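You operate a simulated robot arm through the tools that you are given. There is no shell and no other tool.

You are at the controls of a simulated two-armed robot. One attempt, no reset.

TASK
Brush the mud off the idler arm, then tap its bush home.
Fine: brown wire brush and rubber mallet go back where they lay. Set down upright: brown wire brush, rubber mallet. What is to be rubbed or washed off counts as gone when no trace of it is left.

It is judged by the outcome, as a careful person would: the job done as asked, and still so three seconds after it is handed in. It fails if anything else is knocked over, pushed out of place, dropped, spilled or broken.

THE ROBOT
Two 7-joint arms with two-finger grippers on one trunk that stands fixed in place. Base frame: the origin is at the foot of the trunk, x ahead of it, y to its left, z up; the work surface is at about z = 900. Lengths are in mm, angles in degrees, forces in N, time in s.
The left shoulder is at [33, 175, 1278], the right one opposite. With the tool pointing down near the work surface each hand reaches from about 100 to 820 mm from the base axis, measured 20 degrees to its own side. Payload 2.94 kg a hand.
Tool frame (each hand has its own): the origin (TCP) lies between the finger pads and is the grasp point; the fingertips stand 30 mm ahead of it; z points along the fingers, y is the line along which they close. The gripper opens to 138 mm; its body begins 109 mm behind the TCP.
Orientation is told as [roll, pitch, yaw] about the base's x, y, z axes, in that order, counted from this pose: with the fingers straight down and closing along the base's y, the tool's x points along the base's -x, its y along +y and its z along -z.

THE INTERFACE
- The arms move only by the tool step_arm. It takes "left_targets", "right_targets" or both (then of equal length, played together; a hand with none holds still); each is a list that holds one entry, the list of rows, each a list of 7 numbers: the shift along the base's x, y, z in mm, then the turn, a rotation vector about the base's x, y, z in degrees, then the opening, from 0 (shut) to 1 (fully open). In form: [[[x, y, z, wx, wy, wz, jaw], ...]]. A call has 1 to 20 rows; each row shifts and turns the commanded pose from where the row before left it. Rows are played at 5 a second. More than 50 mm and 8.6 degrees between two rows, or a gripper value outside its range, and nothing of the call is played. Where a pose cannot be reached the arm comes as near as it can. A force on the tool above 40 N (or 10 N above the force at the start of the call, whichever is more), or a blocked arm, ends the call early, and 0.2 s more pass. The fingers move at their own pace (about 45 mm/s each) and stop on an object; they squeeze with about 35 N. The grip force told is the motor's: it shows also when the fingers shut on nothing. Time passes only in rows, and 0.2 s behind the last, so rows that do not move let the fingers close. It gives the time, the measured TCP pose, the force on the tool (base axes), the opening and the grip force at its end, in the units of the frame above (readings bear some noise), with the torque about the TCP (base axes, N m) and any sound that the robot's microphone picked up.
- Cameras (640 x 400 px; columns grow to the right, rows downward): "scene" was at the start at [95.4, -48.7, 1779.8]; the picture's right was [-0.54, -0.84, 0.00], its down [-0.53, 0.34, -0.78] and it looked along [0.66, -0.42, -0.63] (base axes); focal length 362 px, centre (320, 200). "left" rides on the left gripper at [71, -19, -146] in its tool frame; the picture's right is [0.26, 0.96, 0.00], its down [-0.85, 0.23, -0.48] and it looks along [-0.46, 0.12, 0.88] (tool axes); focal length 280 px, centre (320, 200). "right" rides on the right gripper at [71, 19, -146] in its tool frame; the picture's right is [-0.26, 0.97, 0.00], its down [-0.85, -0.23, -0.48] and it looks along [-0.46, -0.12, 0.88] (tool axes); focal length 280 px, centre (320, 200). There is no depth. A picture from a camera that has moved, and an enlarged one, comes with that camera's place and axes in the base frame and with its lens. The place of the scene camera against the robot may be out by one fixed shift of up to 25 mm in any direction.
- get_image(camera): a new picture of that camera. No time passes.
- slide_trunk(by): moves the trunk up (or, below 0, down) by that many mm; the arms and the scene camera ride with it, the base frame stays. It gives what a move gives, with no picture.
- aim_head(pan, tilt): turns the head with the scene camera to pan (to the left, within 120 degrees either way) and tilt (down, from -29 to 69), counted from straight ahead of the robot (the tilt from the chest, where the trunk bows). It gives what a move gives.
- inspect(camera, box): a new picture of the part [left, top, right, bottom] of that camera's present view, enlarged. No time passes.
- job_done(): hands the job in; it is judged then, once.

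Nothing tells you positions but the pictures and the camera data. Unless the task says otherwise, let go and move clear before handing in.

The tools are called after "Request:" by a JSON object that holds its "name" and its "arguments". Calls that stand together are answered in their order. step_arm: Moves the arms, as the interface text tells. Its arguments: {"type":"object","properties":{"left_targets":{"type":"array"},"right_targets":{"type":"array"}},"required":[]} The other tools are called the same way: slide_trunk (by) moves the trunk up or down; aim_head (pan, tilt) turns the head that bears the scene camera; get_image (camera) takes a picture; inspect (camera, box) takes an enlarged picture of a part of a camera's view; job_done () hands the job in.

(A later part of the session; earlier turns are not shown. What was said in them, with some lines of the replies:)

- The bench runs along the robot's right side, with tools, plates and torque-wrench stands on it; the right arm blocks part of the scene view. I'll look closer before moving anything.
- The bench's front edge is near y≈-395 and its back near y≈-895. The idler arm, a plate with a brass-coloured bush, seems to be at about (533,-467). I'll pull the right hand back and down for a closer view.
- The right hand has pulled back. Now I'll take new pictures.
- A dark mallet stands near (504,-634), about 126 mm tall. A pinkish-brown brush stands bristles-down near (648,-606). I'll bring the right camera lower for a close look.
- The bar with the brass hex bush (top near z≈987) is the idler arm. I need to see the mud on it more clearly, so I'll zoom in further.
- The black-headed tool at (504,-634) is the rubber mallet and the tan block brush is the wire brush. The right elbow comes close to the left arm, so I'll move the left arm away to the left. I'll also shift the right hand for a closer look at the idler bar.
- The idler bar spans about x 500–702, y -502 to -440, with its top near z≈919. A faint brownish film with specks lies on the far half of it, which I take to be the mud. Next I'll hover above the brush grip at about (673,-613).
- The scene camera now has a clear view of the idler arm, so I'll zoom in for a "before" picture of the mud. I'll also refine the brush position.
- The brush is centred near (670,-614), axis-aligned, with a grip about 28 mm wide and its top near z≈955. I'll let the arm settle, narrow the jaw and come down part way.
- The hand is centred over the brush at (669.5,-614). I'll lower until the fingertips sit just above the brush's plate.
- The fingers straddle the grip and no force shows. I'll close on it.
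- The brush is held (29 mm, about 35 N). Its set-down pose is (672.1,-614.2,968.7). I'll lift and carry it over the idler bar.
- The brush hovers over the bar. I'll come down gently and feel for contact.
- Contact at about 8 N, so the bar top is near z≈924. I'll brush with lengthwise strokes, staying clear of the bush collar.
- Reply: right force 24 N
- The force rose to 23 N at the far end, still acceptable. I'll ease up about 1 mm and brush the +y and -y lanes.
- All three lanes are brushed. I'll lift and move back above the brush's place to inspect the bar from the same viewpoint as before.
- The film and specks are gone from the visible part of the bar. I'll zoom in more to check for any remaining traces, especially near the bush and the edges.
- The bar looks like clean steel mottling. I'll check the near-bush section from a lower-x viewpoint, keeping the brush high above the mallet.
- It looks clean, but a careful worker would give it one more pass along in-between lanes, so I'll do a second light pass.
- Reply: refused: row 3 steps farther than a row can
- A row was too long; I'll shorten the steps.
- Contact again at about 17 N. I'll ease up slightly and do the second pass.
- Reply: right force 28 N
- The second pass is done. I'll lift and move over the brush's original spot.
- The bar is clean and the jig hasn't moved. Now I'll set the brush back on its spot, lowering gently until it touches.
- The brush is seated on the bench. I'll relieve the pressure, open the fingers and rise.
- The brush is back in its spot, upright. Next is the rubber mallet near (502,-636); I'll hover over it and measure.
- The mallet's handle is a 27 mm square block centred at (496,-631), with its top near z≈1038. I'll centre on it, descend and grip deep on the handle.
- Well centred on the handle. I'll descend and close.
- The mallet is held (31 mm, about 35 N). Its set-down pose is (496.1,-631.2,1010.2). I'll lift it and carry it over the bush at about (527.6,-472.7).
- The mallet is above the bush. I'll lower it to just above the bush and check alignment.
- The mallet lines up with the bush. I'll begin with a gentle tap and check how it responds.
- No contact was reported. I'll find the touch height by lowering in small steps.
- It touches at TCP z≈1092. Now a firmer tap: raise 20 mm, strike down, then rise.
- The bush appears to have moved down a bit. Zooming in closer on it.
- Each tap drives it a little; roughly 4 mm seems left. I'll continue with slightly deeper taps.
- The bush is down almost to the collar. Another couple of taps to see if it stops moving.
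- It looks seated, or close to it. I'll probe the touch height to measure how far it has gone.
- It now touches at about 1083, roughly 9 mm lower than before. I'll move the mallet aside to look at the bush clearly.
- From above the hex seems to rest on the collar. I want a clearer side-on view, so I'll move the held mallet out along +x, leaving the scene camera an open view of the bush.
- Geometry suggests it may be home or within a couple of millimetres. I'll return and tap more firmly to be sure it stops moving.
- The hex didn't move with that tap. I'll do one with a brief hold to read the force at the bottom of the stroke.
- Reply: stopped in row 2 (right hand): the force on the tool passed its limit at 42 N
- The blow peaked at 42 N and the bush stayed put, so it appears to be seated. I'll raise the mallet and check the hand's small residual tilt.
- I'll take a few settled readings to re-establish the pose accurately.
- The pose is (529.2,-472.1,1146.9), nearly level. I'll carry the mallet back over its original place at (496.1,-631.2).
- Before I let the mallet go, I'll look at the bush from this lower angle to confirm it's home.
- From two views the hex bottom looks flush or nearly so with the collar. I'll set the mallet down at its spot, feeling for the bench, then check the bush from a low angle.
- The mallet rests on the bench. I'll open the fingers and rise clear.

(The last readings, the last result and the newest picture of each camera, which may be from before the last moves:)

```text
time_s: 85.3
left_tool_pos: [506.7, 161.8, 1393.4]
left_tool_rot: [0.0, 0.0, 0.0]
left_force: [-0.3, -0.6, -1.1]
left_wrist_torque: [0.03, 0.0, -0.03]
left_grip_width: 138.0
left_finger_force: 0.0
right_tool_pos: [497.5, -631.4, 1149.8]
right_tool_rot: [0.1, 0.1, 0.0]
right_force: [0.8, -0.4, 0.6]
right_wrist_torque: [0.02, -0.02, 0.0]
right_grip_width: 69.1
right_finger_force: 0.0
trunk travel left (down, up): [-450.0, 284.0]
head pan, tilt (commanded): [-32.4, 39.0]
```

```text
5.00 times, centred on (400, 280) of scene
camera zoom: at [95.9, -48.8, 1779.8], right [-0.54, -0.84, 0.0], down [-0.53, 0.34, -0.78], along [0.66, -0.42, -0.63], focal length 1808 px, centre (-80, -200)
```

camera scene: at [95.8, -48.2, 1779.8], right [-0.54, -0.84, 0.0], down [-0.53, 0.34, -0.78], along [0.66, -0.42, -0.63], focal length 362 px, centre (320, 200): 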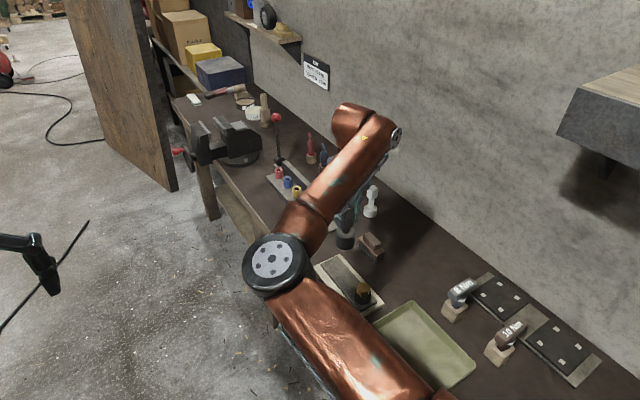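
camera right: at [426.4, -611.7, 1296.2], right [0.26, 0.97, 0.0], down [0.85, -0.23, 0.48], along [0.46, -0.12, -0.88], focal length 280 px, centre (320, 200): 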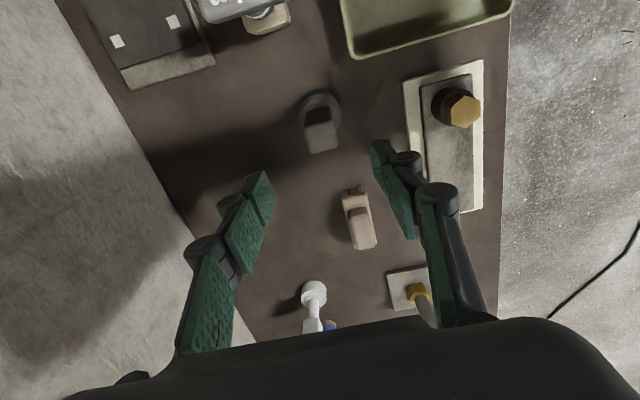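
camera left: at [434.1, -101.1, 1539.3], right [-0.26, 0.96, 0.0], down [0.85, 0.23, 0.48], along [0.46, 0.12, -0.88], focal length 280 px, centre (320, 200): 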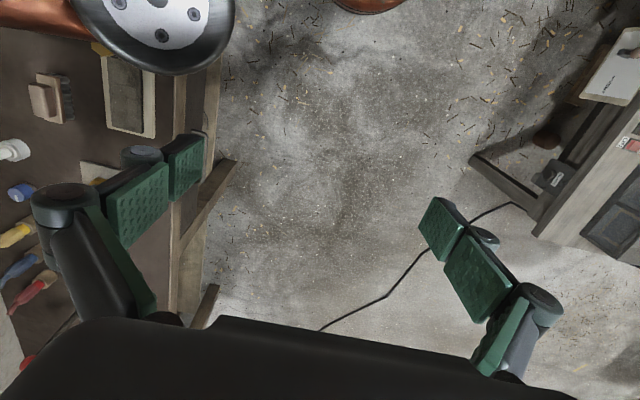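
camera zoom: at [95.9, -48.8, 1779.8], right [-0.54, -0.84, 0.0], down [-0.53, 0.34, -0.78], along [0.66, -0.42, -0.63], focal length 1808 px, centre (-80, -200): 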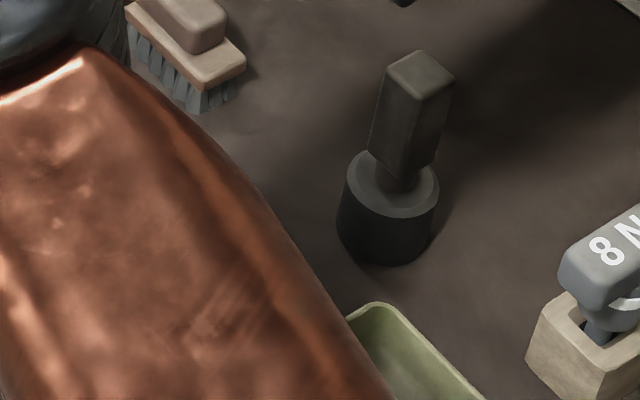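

The mallet is back upright in its original position. Now I'll tilt the empty right hand for a low-angle look at the bush from the -x side.

Request:
{"name": "step_arm", "arguments": {"right_targets": [[[-25, 36, 10, 0, 0, 0, 0.8], [-25, 36, 10, 0, 0, 0, 0.8], [-25, 36, 10, 0, 0, 0, 0.8], [-25, 37, 0, 0, 0, 0, 0.8], [-25, 37, 0, 0, 0, 0, 0.8], [0, 0, 0, 0, -7, 0, 0.8], [0, 0, 0, 0, -7, 0, 0.8], [0, 0, 0, 0, -7, 0, 0.8], [0, 0, 0, 0, -7, 0, 0.8], [0, 0, 0, 0, -7, 0, 0.8], [0, 0, 0, 0, 0, 0, 0.8]]]}}

Request:
{"name": "get_image", "arguments": {"camera": "right"}}

Request:
{"name": "get_image", "arguments": {"camera": "scene"}}

```text
time_s: 87.8
left_tool_pos: [506.5, 161.2, 1393.1]
left_tool_rot: [0.0, 0.1, -0.1]
left_force: [-0.2, -0.1, -0.2]
left_wrist_torque: [-0.02, 0.02, 0.04]
left_grip_width: 138.1
left_finger_force: 0.1
right_tool_pos: [371.8, -448.6, 1179.5]
right_tool_rot: [0.0, -13.9, 0.0]
right_force: [-0.3, -0.9, -0.5]
right_wrist_torque: [0.02, -0.02, -0.02]
right_grip_width: 110.3
right_finger_force: 0.1
right hand out of reach, approached as far as the arm can: row 8, 9, 10
trunk travel left (down, up): [-450.0, 284.0]
head pan, tilt (commanded): [-32.4, 39.0]
```

```text
taken
camera right: at [267.0, -429.4, 1303.0], right [0.25, 0.97, 0.06], down [0.71, -0.23, 0.67], along [0.66, -0.12, -0.74], focal length 280 px, centre (320, 200)
```

right: 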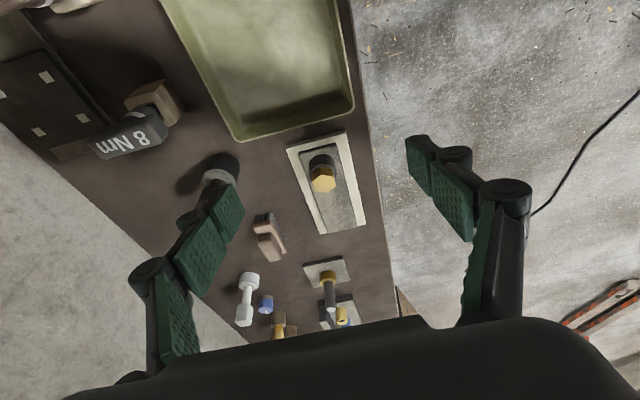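

```text
taken
camera scene: at [95.4, -48.5, 1779.8], right [-0.54, -0.84, 0.0], down [-0.53, 0.34, -0.78], along [0.66, -0.42, -0.63], focal length 362 px, centre (320, 200)
```

scene: 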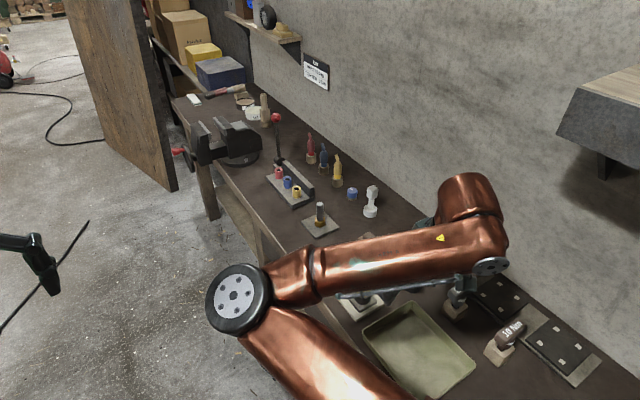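

Tilt stopped at about 14°, which is still useful. I'll lower the hand to bring the camera's line of sight down.

Request:
{"name": "step_arm", "arguments": {"right_targets": [[[0, 0, -25, 0, 0, 0, 0.8], [0, 0, -30, 0, 0, 0, 0.8], [0, 0, -30, 0, 0, 0, 0.8], [0, 0, -30, 0, 0, 0, 0.8], [0, 0, -20, 0, 0, 0, 0.8], [0, 0, -15, 0, 0, 0, 0.8], [0, 0, 0, 0, 0, 0, 0.8]]]}}

Request:
{"name": "get_image", "arguments": {"camera": "right"}}

```text
time_s: 89.3
left_tool_pos: [505.4, 161.2, 1393.9]
left_tool_rot: [0.0, 0.0, 0.0]
left_force: [0.1, -0.8, -0.1]
left_wrist_torque: [0.01, 0.02, 0.01]
left_grip_width: 138.0
left_finger_force: 0.0
right_tool_pos: [409.5, -425.0, 1099.0]
right_tool_rot: [0.2, -13.9, 0.0]
right_force: [1.1, -0.2, -0.4]
right_wrist_torque: [0.03, 0.01, 0.0]
right_grip_width: 110.4
right_finger_force: 0.1
right hand out of reach, approached as far as the arm can: row 1, 2, 3, 4, 5, 6
trunk travel left (down, up): [-450.0, 284.0]
head pan, tilt (commanded): [-32.4, 39.0]
```

```text
taken
camera right: at [304.9, -407.1, 1224.1], right [0.25, 0.97, 0.06], down [0.71, -0.23, 0.66], along [0.66, -0.12, -0.74], focal length 280 px, centre (320, 200)
```

right: 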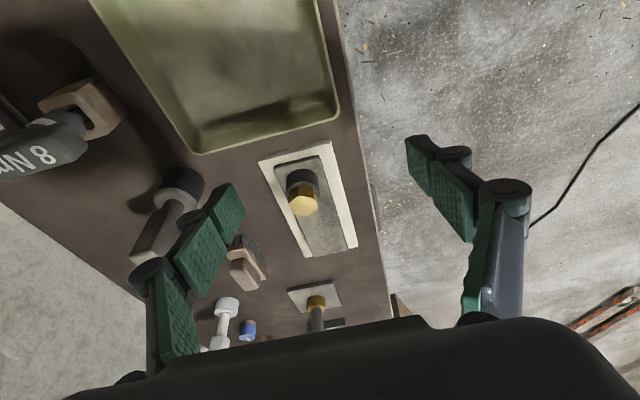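

Request:
{"name": "inspect", "arguments": {"camera": "right", "box": [270, 150, 350, 230]}}

Request:
{"name": "inspect", "arguments": {"camera": "right", "box": [285, 165, 325, 220]}}

```text
5.00 times, centred on (310, 190) of right
camera zoom: at [304.9, -407.1, 1224.1], right [0.25, 0.97, 0.06], down [0.71, -0.23, 0.66], along [0.66, -0.12, -0.74], focal length 1402 px, centre (370, 250)
```

zoom: 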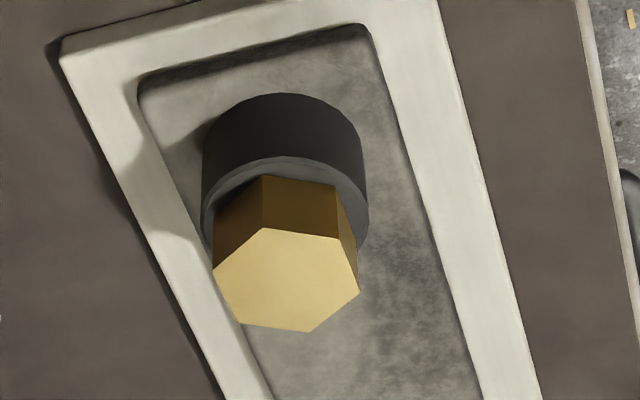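

```text
7.27 times, centred on (305, 192) of right
camera zoom: at [304.9, -407.1, 1224.1], right [0.25, 0.97, 0.06], down [0.71, -0.23, 0.66], along [0.66, -0.12, -0.74], focal length 2039 px, centre (429, 254)
```

zoom: 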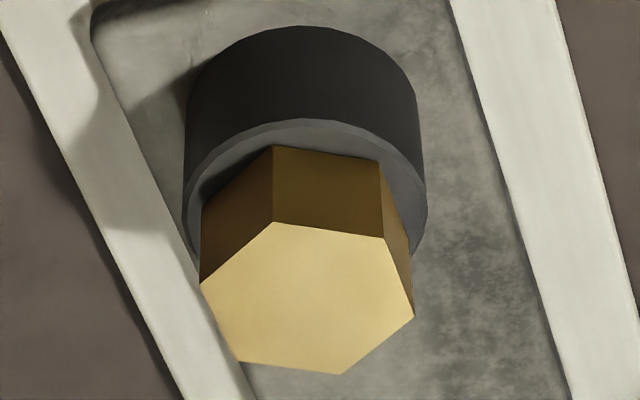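

All views agree the hex rests on the collar's top face. The hard stop matters more: the bush followed each tap down to the same height and then didn't move, even at 42 N. I'll back the hand out the way it came and straighten it.

Request:
{"name": "step_arm", "arguments": {"right_targets": [[[0, 0, 15, 0, 0, 0, 0.8], [0, 0, 20, 0, 0, 0, 0.8], [0, 0, 30, 0, 0, 0, 0.8], [0, 0, 30, 0, 0, 0, 0.8], [0, 0, 30, 0, 0, 0, 0.8], [0, 0, 25, 0, 0, 0, 0.8], [0, 0, 0, 0, 7, 0, 0.8], [0, 0, 0, 0, 7, 0, 0.8], [0, 0, 0, 0, 7, 0, 0.8], [0, 0, 0, 0, 7, 0, 0.8], [0, 0, 0, 0, 7, 0, 0.8], [0, 0, 0, 0, 0, 0, 0.8], [0, 0, 0, 0, 0, 0, 0.8]]]}}

Request:
{"name": "get_image", "arguments": {"camera": "right"}}

```text
time_s: 92.2
left_tool_pos: [507.2, 161.9, 1392.8]
left_tool_rot: [0.0, 0.0, 0.1]
left_force: [-0.2, -0.9, 0.3]
left_wrist_torque: [0.03, 0.01, 0.01]
left_grip_width: 138.0
left_finger_force: 0.1
right_tool_pos: [408.3, -426.6, 1248.9]
right_tool_rot: [0.0, 21.0, -0.1]
right_force: [0.4, -0.7, 0.3]
right_wrist_torque: [0.0, 0.02, 0.03]
right_grip_width: 110.3
right_finger_force: 0.0
trunk travel left (down, up): [-450.0, 284.0]
head pan, tilt (commanded): [-32.4, 39.0]
```

```text
taken
camera right: at [394.1, -406.4, 1410.7], right [0.24, 0.97, -0.09], down [0.96, -0.23, 0.14], along [0.11, -0.12, -0.99], focal length 280 px, centre (320, 200)
```

right: 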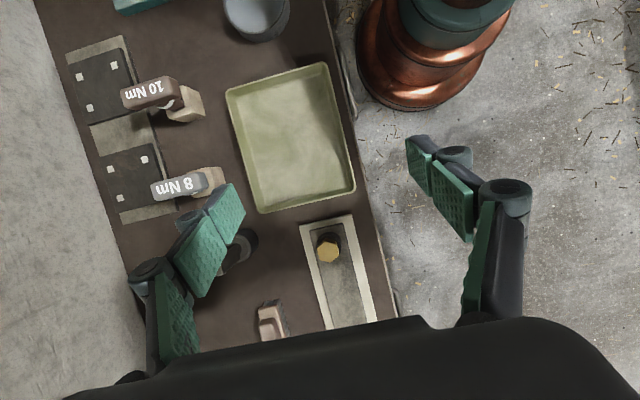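

The hand now has a +21° pitch. I'll level it, rise to a clear pose and check everything on the bench.

Request:
{"name": "step_arm", "arguments": {"right_targets": [[[0, 0, 20, 0, -7, 0, 1], [0, 0, 30, 0, -7, 0, 1], [0, 0, 30, 0, -7, 0, 1], [10, -20, 30, 0, 0, 0, 1], [10, -20, 30, 0, 0, 0, 1], [10, -20, 0, 0, 0, 0, 1], [10, -20, 0, 0, 0, 0, 1], [10, -20, 0, 0, 0, 0, 1], [0, 0, 0, 0, 0, 0, 1]]]}}

Request:
{"name": "get_image", "arguments": {"camera": "right"}}

Request:
{"name": "get_image", "arguments": {"camera": "scene"}}

Request:
{"name": "inspect", "arguments": {"camera": "right", "box": [240, 40, 440, 190]}}

```text
time_s: 94.2
left_tool_pos: [506.4, 162.8, 1394.0]
left_tool_rot: [-0.1, 0.1, 0.0]
left_force: [0.1, 0.7, 0.8]
left_wrist_torque: [0.0, -0.01, 0.02]
left_grip_width: 137.9
left_finger_force: 0.1
right_tool_pos: [458.8, -526.9, 1389.3]
right_tool_rot: [0.0, 0.0, 0.0]
right_force: [-0.4, 0.4, 1.6]
right_wrist_torque: [-0.03, -0.02, 0.03]
right_grip_width: 138.0
right_finger_force: 0.1
trunk travel left (down, up): [-450.0, 284.0]
head pan, tilt (commanded): [-32.4, 39.0]
```

```text
taken
camera right: at [387.9, -507.3, 1534.8], right [0.26, 0.97, 0.0], down [0.85, -0.23, 0.48], along [0.46, -0.12, -0.88], focal length 280 px, centre (320, 200)
```

right: 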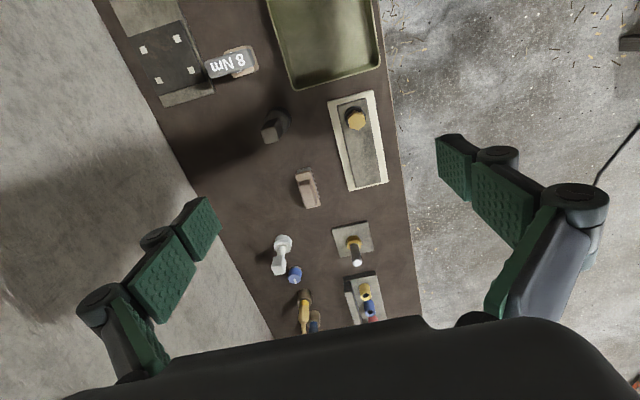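

```text
taken
camera scene: at [95.5, -47.5, 1779.9], right [-0.54, -0.84, 0.0], down [-0.53, 0.34, -0.78], along [0.66, -0.42, -0.63], focal length 362 px, centre (320, 200)
```

scene: 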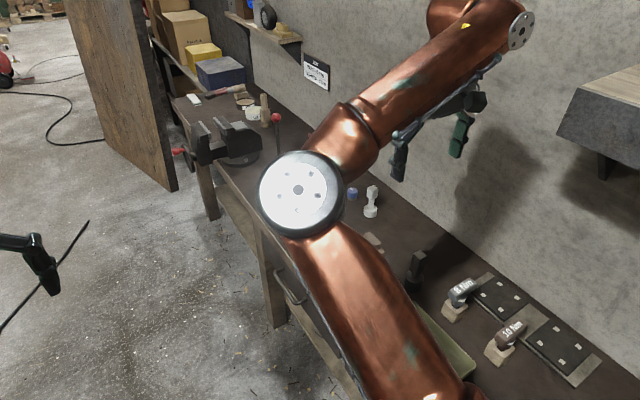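

```text
2.67 times, centred on (340, 115) of right
camera zoom: at [387.9, -507.3, 1534.8], right [0.26, 0.97, 0.0], down [0.85, -0.23, 0.48], along [0.46, -0.12, -0.88], focal length 748 px, centre (267, 427)
```

zoom: 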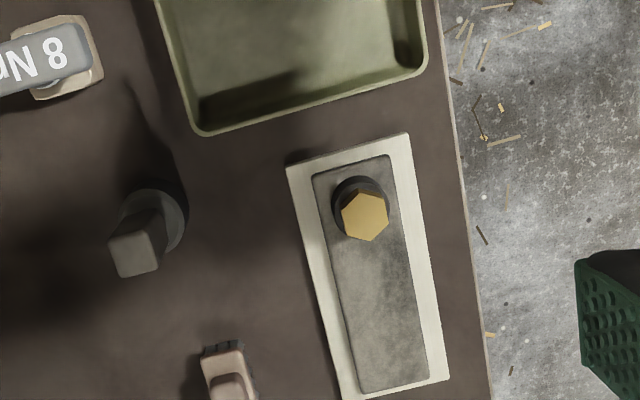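

Everything is back in place and undisturbed. One last close look at the bar for any trace of mud, and at the brush and mallet.

Request:
{"name": "inspect", "arguments": {"camera": "right", "box": [325, 90, 395, 145]}}

Request:
{"name": "inspect", "arguments": {"camera": "right", "box": [330, 130, 395, 195]}}

Request:
{"name": "inspect", "arguments": {"camera": "right", "box": [250, 100, 330, 215]}}

```text
7.27 times, centred on (360, 118) of right
camera zoom: at [387.9, -507.3, 1534.8], right [0.26, 0.97, 0.0], down [0.85, -0.23, 0.48], along [0.46, -0.12, -0.88], focal length 2039 px, centre (29, 800)
```

zoom: 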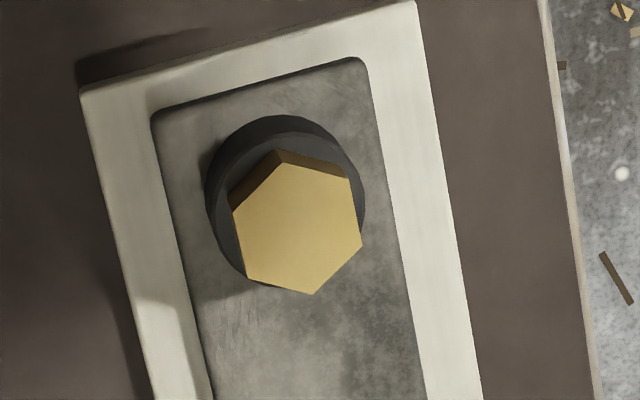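

```text
6.15 times, centred on (362, 162) of right
camera zoom: at [387.9, -507.3, 1534.8], right [0.26, 0.97, 0.0], down [0.85, -0.23, 0.48], along [0.46, -0.12, -0.88], focal length 1726 px, centre (58, 431)
```

zoom: 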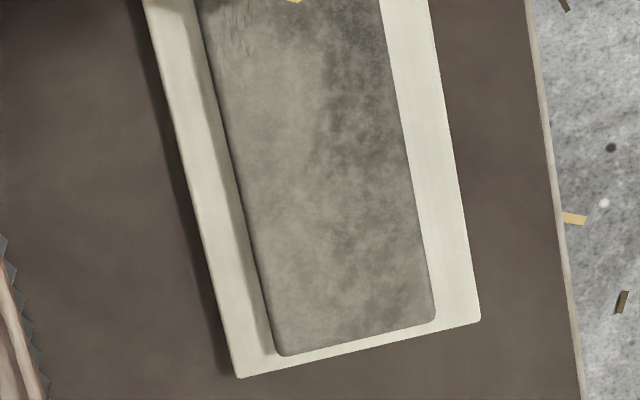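

```text
3.48 times, centred on (290, 158) of right
camera zoom: at [387.9, -507.3, 1534.8], right [0.26, 0.97, 0.0], down [0.85, -0.23, 0.48], along [0.46, -0.12, -0.88], focal length 975 px, centre (424, 348)
```

zoom: 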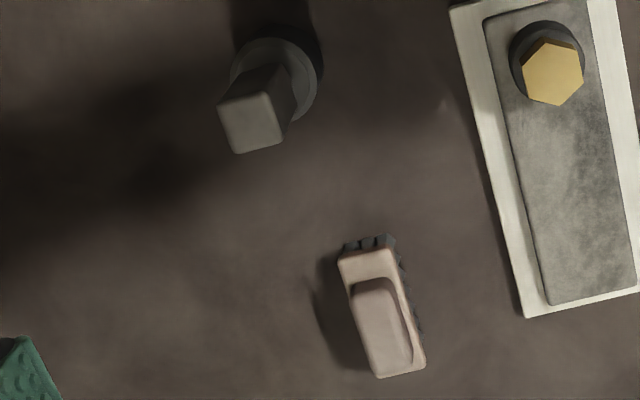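

The idler bar shows bare steel with no mud, and the bush is down at its stop. The brush and the mallet stand upright where they lay, and both hands are clear. I'm handing the job in.

Request:
{"name": "job_done", "arguments": {}}

```text
The job is handed in.
```

The idler arm is brushed clean, the bush is tapped home, and the job is handed in.

- **Mud:** I made two full passes over the arm with the brown wire brush. Close-up pictures afterwards showed bare steel with no mud left.
- **Bush:** Each tap with the black rubber mallet drove it further, about 10 mm in all. It then stopped, and a final push that reached 42 N did not move it. I never got a view low enough to rule out a gap of a millimetre or two under the hex, so I am relying on that hard stop for "home".
- **Tools:** The brush and the mallet are both back where they lay, standing upright. Nothing else on the bench looked moved, and both hands are empty and clear.
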